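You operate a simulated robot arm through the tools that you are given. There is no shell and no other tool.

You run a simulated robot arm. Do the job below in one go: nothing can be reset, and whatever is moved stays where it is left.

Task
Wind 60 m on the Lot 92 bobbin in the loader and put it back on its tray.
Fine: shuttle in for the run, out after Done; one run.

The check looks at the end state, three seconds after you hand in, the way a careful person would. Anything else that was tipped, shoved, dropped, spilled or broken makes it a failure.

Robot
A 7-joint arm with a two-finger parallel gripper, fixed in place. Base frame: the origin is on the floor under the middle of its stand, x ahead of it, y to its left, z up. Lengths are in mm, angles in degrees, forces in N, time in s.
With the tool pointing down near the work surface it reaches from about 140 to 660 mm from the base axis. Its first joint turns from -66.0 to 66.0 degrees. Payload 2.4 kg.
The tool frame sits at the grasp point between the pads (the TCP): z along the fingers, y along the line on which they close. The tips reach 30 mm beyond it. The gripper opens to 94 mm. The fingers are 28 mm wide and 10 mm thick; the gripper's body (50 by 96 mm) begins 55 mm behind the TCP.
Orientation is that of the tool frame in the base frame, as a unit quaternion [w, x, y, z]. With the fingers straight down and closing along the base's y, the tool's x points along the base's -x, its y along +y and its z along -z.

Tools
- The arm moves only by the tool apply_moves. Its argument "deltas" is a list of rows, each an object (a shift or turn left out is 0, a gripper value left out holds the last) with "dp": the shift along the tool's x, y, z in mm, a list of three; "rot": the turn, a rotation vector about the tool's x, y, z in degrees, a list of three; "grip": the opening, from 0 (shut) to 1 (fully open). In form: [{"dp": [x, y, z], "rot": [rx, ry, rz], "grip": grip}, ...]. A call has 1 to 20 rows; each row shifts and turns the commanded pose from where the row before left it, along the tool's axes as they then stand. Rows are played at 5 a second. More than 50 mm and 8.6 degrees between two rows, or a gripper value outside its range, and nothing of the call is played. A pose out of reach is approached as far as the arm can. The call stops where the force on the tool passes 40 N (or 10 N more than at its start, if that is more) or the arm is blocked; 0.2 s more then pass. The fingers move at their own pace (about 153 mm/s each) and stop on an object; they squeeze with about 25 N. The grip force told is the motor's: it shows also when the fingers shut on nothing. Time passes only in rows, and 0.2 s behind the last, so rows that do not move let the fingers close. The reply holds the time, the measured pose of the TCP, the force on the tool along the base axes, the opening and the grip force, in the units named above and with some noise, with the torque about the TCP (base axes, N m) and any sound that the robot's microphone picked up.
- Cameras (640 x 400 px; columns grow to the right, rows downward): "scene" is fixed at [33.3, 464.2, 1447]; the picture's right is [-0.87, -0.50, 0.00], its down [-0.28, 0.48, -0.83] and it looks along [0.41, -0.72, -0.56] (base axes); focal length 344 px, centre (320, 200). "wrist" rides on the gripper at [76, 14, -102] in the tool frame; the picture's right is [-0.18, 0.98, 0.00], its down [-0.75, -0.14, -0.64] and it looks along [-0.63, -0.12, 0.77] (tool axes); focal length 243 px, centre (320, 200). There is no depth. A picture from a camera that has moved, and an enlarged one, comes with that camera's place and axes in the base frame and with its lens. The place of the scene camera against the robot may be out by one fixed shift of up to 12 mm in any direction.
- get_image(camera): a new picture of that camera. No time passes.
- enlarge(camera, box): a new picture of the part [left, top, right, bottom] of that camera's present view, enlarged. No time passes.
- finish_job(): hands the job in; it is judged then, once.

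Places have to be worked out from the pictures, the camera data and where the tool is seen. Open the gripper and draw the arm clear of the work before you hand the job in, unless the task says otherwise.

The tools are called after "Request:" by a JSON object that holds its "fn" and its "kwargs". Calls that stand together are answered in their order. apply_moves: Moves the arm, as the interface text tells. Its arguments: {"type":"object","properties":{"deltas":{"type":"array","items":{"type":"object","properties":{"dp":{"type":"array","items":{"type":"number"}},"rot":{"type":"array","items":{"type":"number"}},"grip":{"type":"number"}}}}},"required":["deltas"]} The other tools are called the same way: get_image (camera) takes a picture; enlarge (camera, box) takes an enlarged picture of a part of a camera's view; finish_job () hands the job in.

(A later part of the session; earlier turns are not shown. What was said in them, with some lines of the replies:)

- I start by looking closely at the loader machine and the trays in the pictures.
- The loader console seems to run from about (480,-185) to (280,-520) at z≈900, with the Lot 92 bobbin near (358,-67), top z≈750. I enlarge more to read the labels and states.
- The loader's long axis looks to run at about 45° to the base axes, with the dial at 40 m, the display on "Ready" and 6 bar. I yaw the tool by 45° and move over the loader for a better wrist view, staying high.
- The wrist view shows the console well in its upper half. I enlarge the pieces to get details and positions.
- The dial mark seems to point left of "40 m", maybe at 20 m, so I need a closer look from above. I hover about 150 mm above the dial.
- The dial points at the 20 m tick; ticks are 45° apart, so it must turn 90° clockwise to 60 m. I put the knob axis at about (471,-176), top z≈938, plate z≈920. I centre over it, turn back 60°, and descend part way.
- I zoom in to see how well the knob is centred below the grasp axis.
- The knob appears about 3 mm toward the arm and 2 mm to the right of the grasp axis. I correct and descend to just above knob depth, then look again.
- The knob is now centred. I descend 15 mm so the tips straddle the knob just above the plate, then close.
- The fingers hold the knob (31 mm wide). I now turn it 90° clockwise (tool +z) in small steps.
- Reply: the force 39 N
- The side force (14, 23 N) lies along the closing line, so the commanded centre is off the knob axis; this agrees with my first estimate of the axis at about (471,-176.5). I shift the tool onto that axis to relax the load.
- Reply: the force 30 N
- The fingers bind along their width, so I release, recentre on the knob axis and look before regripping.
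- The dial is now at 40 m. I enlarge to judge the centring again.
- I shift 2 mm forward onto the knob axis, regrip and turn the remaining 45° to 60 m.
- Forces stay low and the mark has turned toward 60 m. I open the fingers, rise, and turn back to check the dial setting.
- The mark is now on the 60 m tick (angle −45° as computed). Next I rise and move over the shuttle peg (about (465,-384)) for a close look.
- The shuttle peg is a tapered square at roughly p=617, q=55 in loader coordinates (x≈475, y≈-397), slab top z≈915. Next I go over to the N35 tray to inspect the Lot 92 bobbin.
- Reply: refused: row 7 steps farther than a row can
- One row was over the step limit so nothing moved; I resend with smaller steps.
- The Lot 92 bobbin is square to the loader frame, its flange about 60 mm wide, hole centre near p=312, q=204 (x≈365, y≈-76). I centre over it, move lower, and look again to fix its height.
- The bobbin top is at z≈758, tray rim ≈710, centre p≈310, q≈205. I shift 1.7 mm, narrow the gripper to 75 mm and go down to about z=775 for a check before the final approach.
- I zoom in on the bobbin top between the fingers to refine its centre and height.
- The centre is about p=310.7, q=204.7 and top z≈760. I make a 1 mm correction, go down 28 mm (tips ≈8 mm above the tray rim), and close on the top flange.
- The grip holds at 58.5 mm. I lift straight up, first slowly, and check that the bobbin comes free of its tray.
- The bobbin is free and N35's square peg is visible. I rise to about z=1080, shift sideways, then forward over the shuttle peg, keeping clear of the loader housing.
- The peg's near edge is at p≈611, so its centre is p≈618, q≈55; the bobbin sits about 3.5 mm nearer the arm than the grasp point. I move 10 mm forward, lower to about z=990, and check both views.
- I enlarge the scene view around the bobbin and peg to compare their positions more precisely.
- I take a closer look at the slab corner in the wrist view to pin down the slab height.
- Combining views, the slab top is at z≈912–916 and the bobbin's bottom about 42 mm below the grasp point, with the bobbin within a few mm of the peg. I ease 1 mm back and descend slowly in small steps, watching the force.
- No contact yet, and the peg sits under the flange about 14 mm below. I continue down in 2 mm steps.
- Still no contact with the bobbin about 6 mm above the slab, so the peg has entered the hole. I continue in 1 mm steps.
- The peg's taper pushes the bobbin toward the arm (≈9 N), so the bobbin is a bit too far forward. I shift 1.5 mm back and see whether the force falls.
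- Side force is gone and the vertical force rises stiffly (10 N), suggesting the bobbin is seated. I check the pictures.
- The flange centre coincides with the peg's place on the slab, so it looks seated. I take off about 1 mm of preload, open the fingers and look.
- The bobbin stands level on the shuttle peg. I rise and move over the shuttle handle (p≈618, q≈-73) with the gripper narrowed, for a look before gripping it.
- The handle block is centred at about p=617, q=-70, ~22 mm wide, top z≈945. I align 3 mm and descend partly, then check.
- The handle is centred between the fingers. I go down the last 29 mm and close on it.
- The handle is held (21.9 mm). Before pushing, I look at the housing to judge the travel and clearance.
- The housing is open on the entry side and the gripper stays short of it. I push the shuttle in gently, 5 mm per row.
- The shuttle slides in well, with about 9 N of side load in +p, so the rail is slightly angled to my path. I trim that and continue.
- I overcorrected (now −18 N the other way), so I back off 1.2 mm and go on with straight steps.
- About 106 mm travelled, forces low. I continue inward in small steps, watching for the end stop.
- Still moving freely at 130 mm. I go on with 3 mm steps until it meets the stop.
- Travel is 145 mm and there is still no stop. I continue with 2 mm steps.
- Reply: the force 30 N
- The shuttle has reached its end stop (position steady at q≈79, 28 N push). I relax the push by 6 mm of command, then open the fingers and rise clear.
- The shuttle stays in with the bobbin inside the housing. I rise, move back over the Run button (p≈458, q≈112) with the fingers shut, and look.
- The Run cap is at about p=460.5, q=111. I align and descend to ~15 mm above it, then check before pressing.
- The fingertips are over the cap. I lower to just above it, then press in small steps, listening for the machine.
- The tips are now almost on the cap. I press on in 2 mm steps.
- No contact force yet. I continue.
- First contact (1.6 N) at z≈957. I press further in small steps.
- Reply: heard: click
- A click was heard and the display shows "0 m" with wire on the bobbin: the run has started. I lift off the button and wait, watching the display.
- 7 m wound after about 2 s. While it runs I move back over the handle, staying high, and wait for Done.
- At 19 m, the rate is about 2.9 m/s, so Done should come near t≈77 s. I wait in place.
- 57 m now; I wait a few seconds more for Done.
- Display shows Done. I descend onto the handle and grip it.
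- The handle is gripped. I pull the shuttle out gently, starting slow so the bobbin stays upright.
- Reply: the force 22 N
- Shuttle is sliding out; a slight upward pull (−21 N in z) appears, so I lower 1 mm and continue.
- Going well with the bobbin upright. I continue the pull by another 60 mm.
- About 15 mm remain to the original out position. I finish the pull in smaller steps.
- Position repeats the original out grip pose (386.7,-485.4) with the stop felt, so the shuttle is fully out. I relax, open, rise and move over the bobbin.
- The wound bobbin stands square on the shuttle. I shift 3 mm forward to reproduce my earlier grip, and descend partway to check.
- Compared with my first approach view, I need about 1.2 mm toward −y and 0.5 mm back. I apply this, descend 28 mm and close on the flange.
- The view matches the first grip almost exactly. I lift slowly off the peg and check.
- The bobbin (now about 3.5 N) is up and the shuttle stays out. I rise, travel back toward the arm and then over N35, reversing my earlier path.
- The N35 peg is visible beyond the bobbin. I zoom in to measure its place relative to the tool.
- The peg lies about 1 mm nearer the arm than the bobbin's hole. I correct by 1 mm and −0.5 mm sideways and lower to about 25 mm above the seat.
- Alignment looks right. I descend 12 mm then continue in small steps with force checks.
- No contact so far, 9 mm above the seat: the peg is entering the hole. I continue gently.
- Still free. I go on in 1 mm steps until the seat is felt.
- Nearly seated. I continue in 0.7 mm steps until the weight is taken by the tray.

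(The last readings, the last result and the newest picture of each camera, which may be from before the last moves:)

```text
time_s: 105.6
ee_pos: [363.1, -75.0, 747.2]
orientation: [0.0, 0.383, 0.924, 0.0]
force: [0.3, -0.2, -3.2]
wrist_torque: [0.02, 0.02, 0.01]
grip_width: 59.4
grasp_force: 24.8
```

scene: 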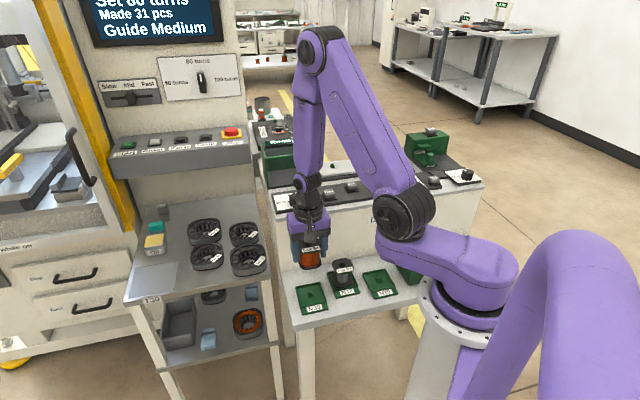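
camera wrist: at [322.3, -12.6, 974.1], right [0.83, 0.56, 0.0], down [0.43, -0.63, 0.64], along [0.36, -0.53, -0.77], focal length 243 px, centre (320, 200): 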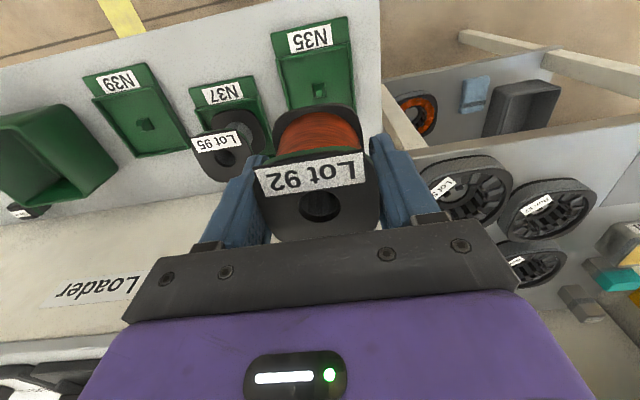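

Still no contact at z≈747. I check the gap under the flange and the fingertip clearance to the tray rim before going lower.

Request:
{"fn": "enlarge", "kwargs": {"camera": "scene", "box": [300, 280, 330, 310]}}

Request:
{"fn": "enlarge", "kwargs": {"camera": "wrist", "box": [250, 90, 400, 200]}}

```text
13.33 times, centred on (315, 295) of scene
camera zoom: at [33.4, 464.2, 1447.0], right [-0.87, -0.5, 0.0], down [-0.28, 0.48, -0.83], along [0.41, -0.72, -0.56], focal length 4584 px, centre (387, -1067)
```

zoom: 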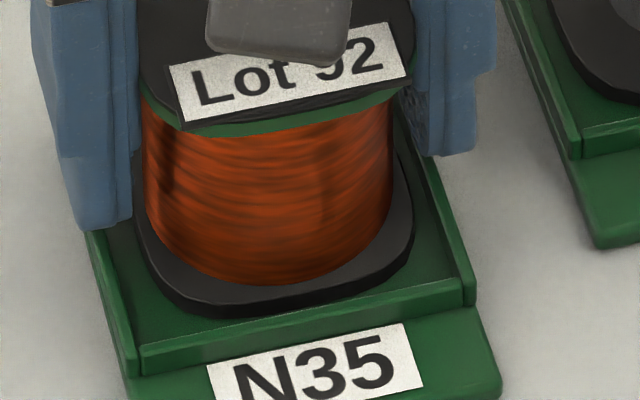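

```text
3.64 times, centred on (325, 145) of wrist
camera zoom: at [319.7, -12.7, 849.8], right [0.83, 0.56, 0.0], down [0.43, -0.63, 0.64], along [0.36, -0.53, -0.77], focal length 882 px, centre (302, 400)
```

zoom: 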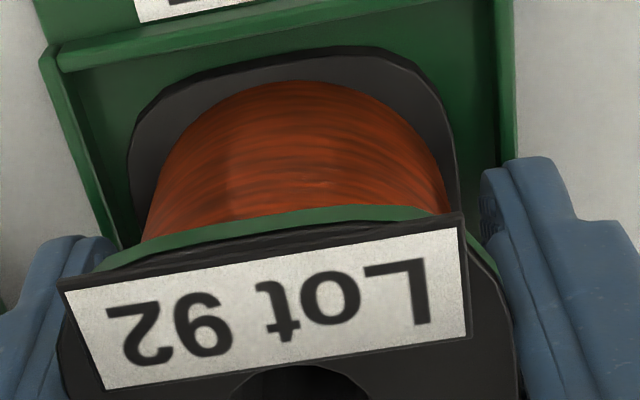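

The tips are still a few mm above the rim and the flange is very near the tray floor. I continue in 0.5 mm steps.

Request:
{"fn": "apply_moves", "kwargs": {"deltas": [{"dp": [0, 0, 0.5]}, {}]}}

Request:
{"fn": "apply_moves", "kwargs": {"deltas": [{"dp": [0, 0, 0.5]}, {}]}}

Request:
{"fn": "apply_moves", "kwargs": {"deltas": [{"dp": [0, 0, 0.5]}, {}]}}

```text
time_s: 106.2
ee_pos: [363.0, -75.0, 747.4]
orientation: [0.0, 0.384, 0.923, 0.0]
force: [-1.2, -1.7, 6.2]
wrist_torque: [-0.35, 0.03, -0.01]
grip_width: 59.4
grasp_force: 25.2
```

```text
time_s: 106.8
ee_pos: [362.5, -75.4, 745.7]
orientation: [0.0, 0.383, 0.924, -0.001]
force: [-1.7, 0.8, 20.5]
wrist_torque: [0.14, 0.14, 0.0]
grip_width: 59.5
grasp_force: 24.8
```

```text
time_s: 107.4
ee_pos: [361.4, -74.9, 745.1]
orientation: [0.0, 0.383, 0.924, 0.001]
force: [0.5, 2.7, 19.7]
wrist_torque: [0.2, 0.17, -0.01]
grip_width: 59.5
grasp_force: 25.2
```

Firm contact with no side force: the bobbin is seated in its tray. I take off the preload, open the fingers, and look.

Request:
{"fn": "apply_moves", "kwargs": {"deltas": [{"dp": [0, 0, -0.5]}, {"dp": [0, 0, -0.4]}, {}]}}

Request:
{"fn": "apply_moves", "kwargs": {"deltas": [{"grip": 0.68}, {"grip": 0.74}, {"grip": 0.8}, {"grip": 0.8}]}}

Request:
{"fn": "enlarge", "kwargs": {"camera": "scene", "box": [295, 265, 335, 310]}}

Request:
{"fn": "enlarge", "kwargs": {"camera": "wrist", "box": [250, 90, 400, 200]}}

```text
time_s: 108.2
ee_pos: [361.9, -74.8, 744.9]
orientation: [0.0, 0.383, 0.924, 0.0]
force: [-0.9, 0.7, -3.6]
wrist_torque: [0.01, -0.05, -0.01]
grip_width: 59.7
grasp_force: 25.3
```

```text
time_s: 109.2
ee_pos: [361.9, -74.2, 745.7]
orientation: [0.0, 0.383, 0.924, 0.0]
force: [0.3, 0.4, 0.0]
wrist_torque: [0.02, 0.01, 0.05]
grip_width: 74.9
grasp_force: 0.2
```

```text
8.89 times, centred on (315, 288) of scene
camera zoom: at [33.3, 464.2, 1447.0], right [-0.87, -0.5, 0.0], down [-0.28, 0.48, -0.83], along [0.41, -0.72, -0.56], focal length 3056 px, centre (364, -578)
```

zoom: 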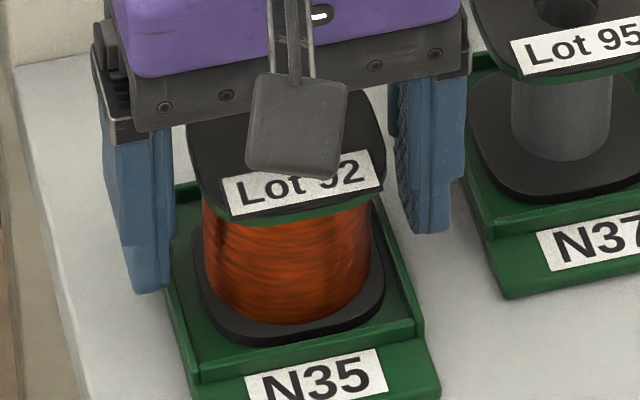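

```text
3.64 times, centred on (325, 145) of wrist
camera zoom: at [319.2, -12.6, 849.3], right [0.83, 0.56, 0.0], down [0.43, -0.63, 0.64], along [0.36, -0.53, -0.77], focal length 882 px, centre (302, 400)
```

zoom: 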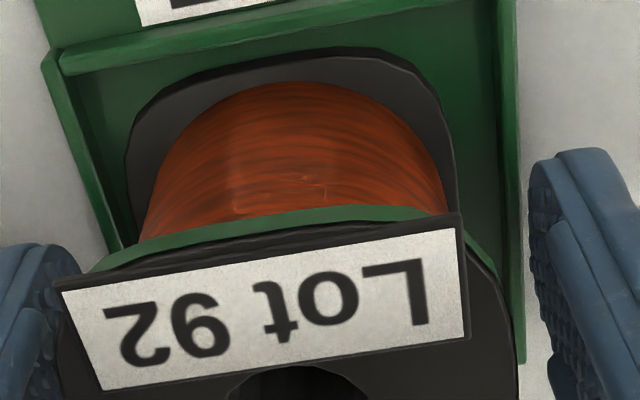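

The bobbin sits in its tray and the fingers are free. I rise straight up and inspect.

Request:
{"fn": "apply_moves", "kwargs": {"deltas": [{"dp": [0, 0, -8]}, {"dp": [0, 0, -20]}, {"dp": [0, 0, -35]}, {"dp": [0, 0, -40]}]}}

Request:
{"fn": "get_image", "kwargs": {"camera": "wrist"}}

Request:
{"fn": "enlarge", "kwargs": {"camera": "wrist", "box": [250, 30, 390, 150]}}

Request:
{"fn": "enlarge", "kwargs": {"camera": "scene", "box": [285, 255, 345, 315]}}

```text
time_s: 110.2
ee_pos: [361.9, -77.0, 850.2]
orientation: [-0.001, 0.384, 0.924, 0.001]
force: [0.4, 0.0, -0.5]
wrist_torque: [0.05, 0.0, 0.0]
grip_width: 75.4
grasp_force: 0.0
```

```text
taken
camera wrist: at [319.7, -14.6, 953.6], right [0.83, 0.56, 0.0], down [0.43, -0.63, 0.64], along [0.36, -0.53, -0.77], focal length 243 px, centre (320, 200)
```

wrist: 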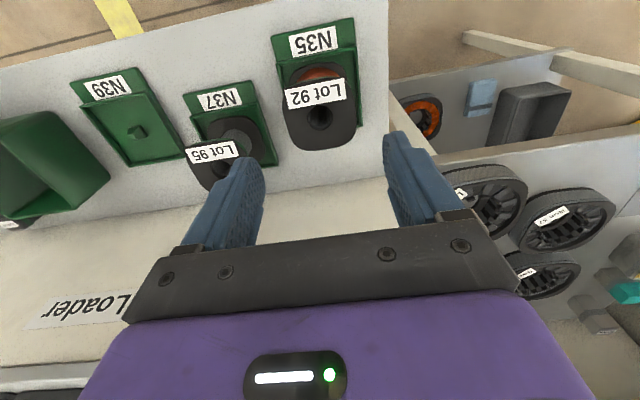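

```text
3.33 times, centred on (320, 90) of wrist
camera zoom: at [319.7, -14.6, 953.6], right [0.83, 0.56, 0.0], down [0.43, -0.63, 0.64], along [0.36, -0.53, -0.77], focal length 809 px, centre (320, 567)
```

zoom: 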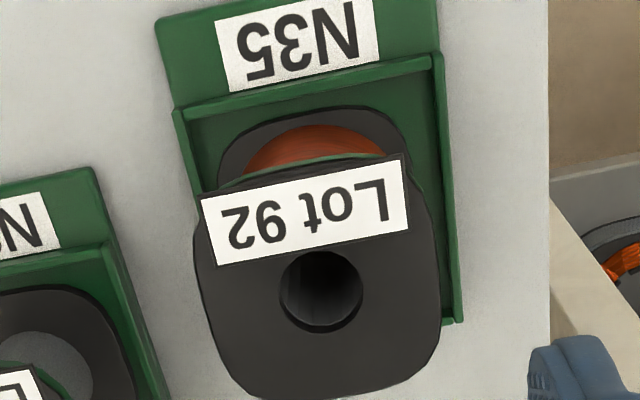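

```text
6.67 times, centred on (315, 285) of scene
camera zoom: at [33.3, 464.2, 1447.0], right [-0.87, -0.5, 0.0], down [-0.28, 0.48, -0.83], along [0.41, -0.72, -0.56], focal length 2292 px, centre (353, -367)
```

zoom: 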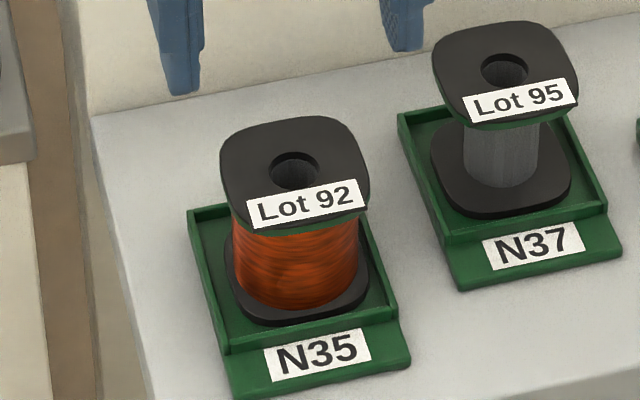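

The bobbin stands level and square in N35 (top and bottom flange centres agree within the peg's play). I raise the arm well clear, open the gripper, and do a final check of everything.

Request:
{"fn": "apply_moves", "kwargs": {"deltas": [{"dp": [0, 0, -45], "grip": 1.0}, {"dp": [0, 0, -45]}, {"dp": [0, 0, -45]}, {"dp": [0, 0, -45]}, {"dp": [0, 0, -45]}, {"dp": [0, 0, -45]}, {"dp": [0, 0, -45]}, {}, {}]}}

Request:
{"fn": "get_image", "kwargs": {"camera": "scene"}}

Request:
{"fn": "get_image", "kwargs": {"camera": "wrist"}}

Request:
{"fn": "enlarge", "kwargs": {"camera": "scene", "box": [240, 110, 440, 235]}}

Request:
{"fn": "enlarge", "kwargs": {"camera": "scene", "box": [280, 250, 380, 320]}}

```text
time_s: 112.2
ee_pos: [360.3, -73.7, 1164.6]
orientation: [0.0, 0.383, 0.924, 0.0]
force: [-0.5, 1.0, -0.4]
wrist_torque: [0.02, -0.02, 0.0]
grip_width: 93.8
grasp_force: 0.1
```

```text
taken
```

scene: 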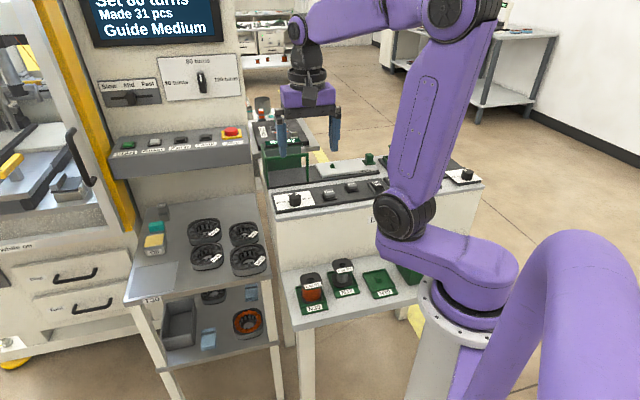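

```text
taken
camera wrist: at [317.2, -11.7, 1266.8], right [0.83, 0.56, 0.0], down [0.43, -0.63, 0.64], along [0.36, -0.53, -0.77], focal length 243 px, centre (320, 200)
```

wrist: 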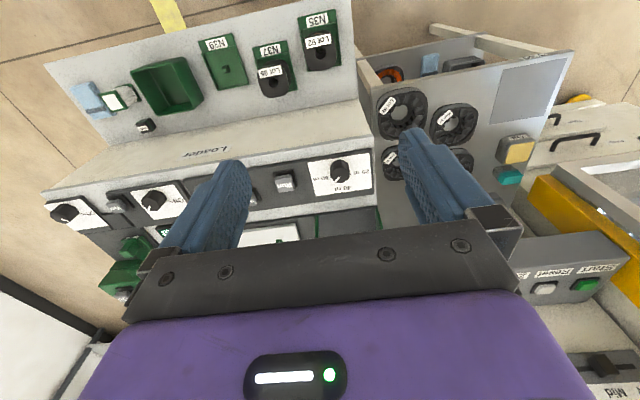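

```text
3.20 times, centred on (340, 172) of scene
camera zoom: at [33.3, 464.2, 1447.0], right [-0.87, -0.5, 0.0], down [-0.28, 0.48, -0.83], along [0.41, -0.72, -0.56], focal length 1100 px, centre (256, 288)
```

zoom: 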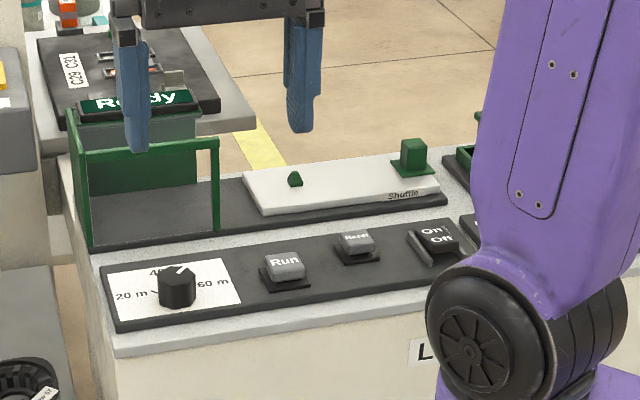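

```text
5.71 times, centred on (330, 285) of scene
camera zoom: at [33.3, 464.2, 1447.0], right [-0.87, -0.5, 0.0], down [-0.28, 0.48, -0.83], along [0.41, -0.72, -0.56], focal length 1964 px, centre (263, -286)
```

zoom: 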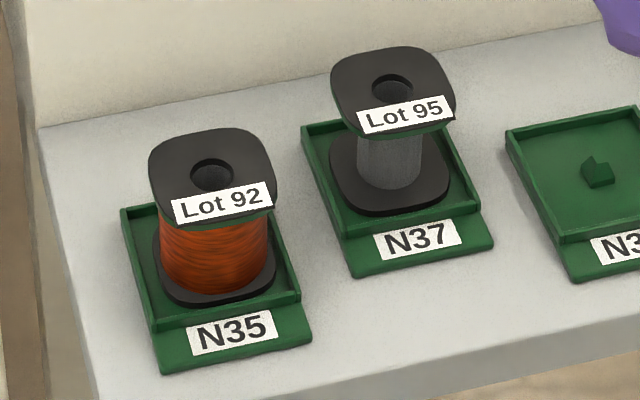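

The display is back on Ready, the shuttle is out and empty, and the dial is at 60 m. The wound Lot 92 bobbin stands level in tray N35, its neighbours are untouched, and the arm is high with the gripper open, so I hand in.

Request:
{"fn": "finish_job", "kwargs": {}}

```text
The job is handed in.
```

I wound 60 m on the Lot 92 bobbin in a single run and put it back in tray N35, then handed the job in.

- **Dial:** it was on 20 m, and I turned it to 60 m.
- **Run:** I pushed the shuttle in to its stop and pressed Run once. The display counted up and showed Done. I then pulled the shuttle back out to where it started.
- **Bobbin:** it stands level and seated in N35. It sits about 2 mm sideways of its original spot, but it had some room to move in the tray to begin with.
- **Surroundings:** Lot 95, the other trays and the rest of the loader look untouched in the last pictures. The loader shows Ready again, with the shuttle out and empty.
- **Arm:** it is parked high above the trays with the gripper open.
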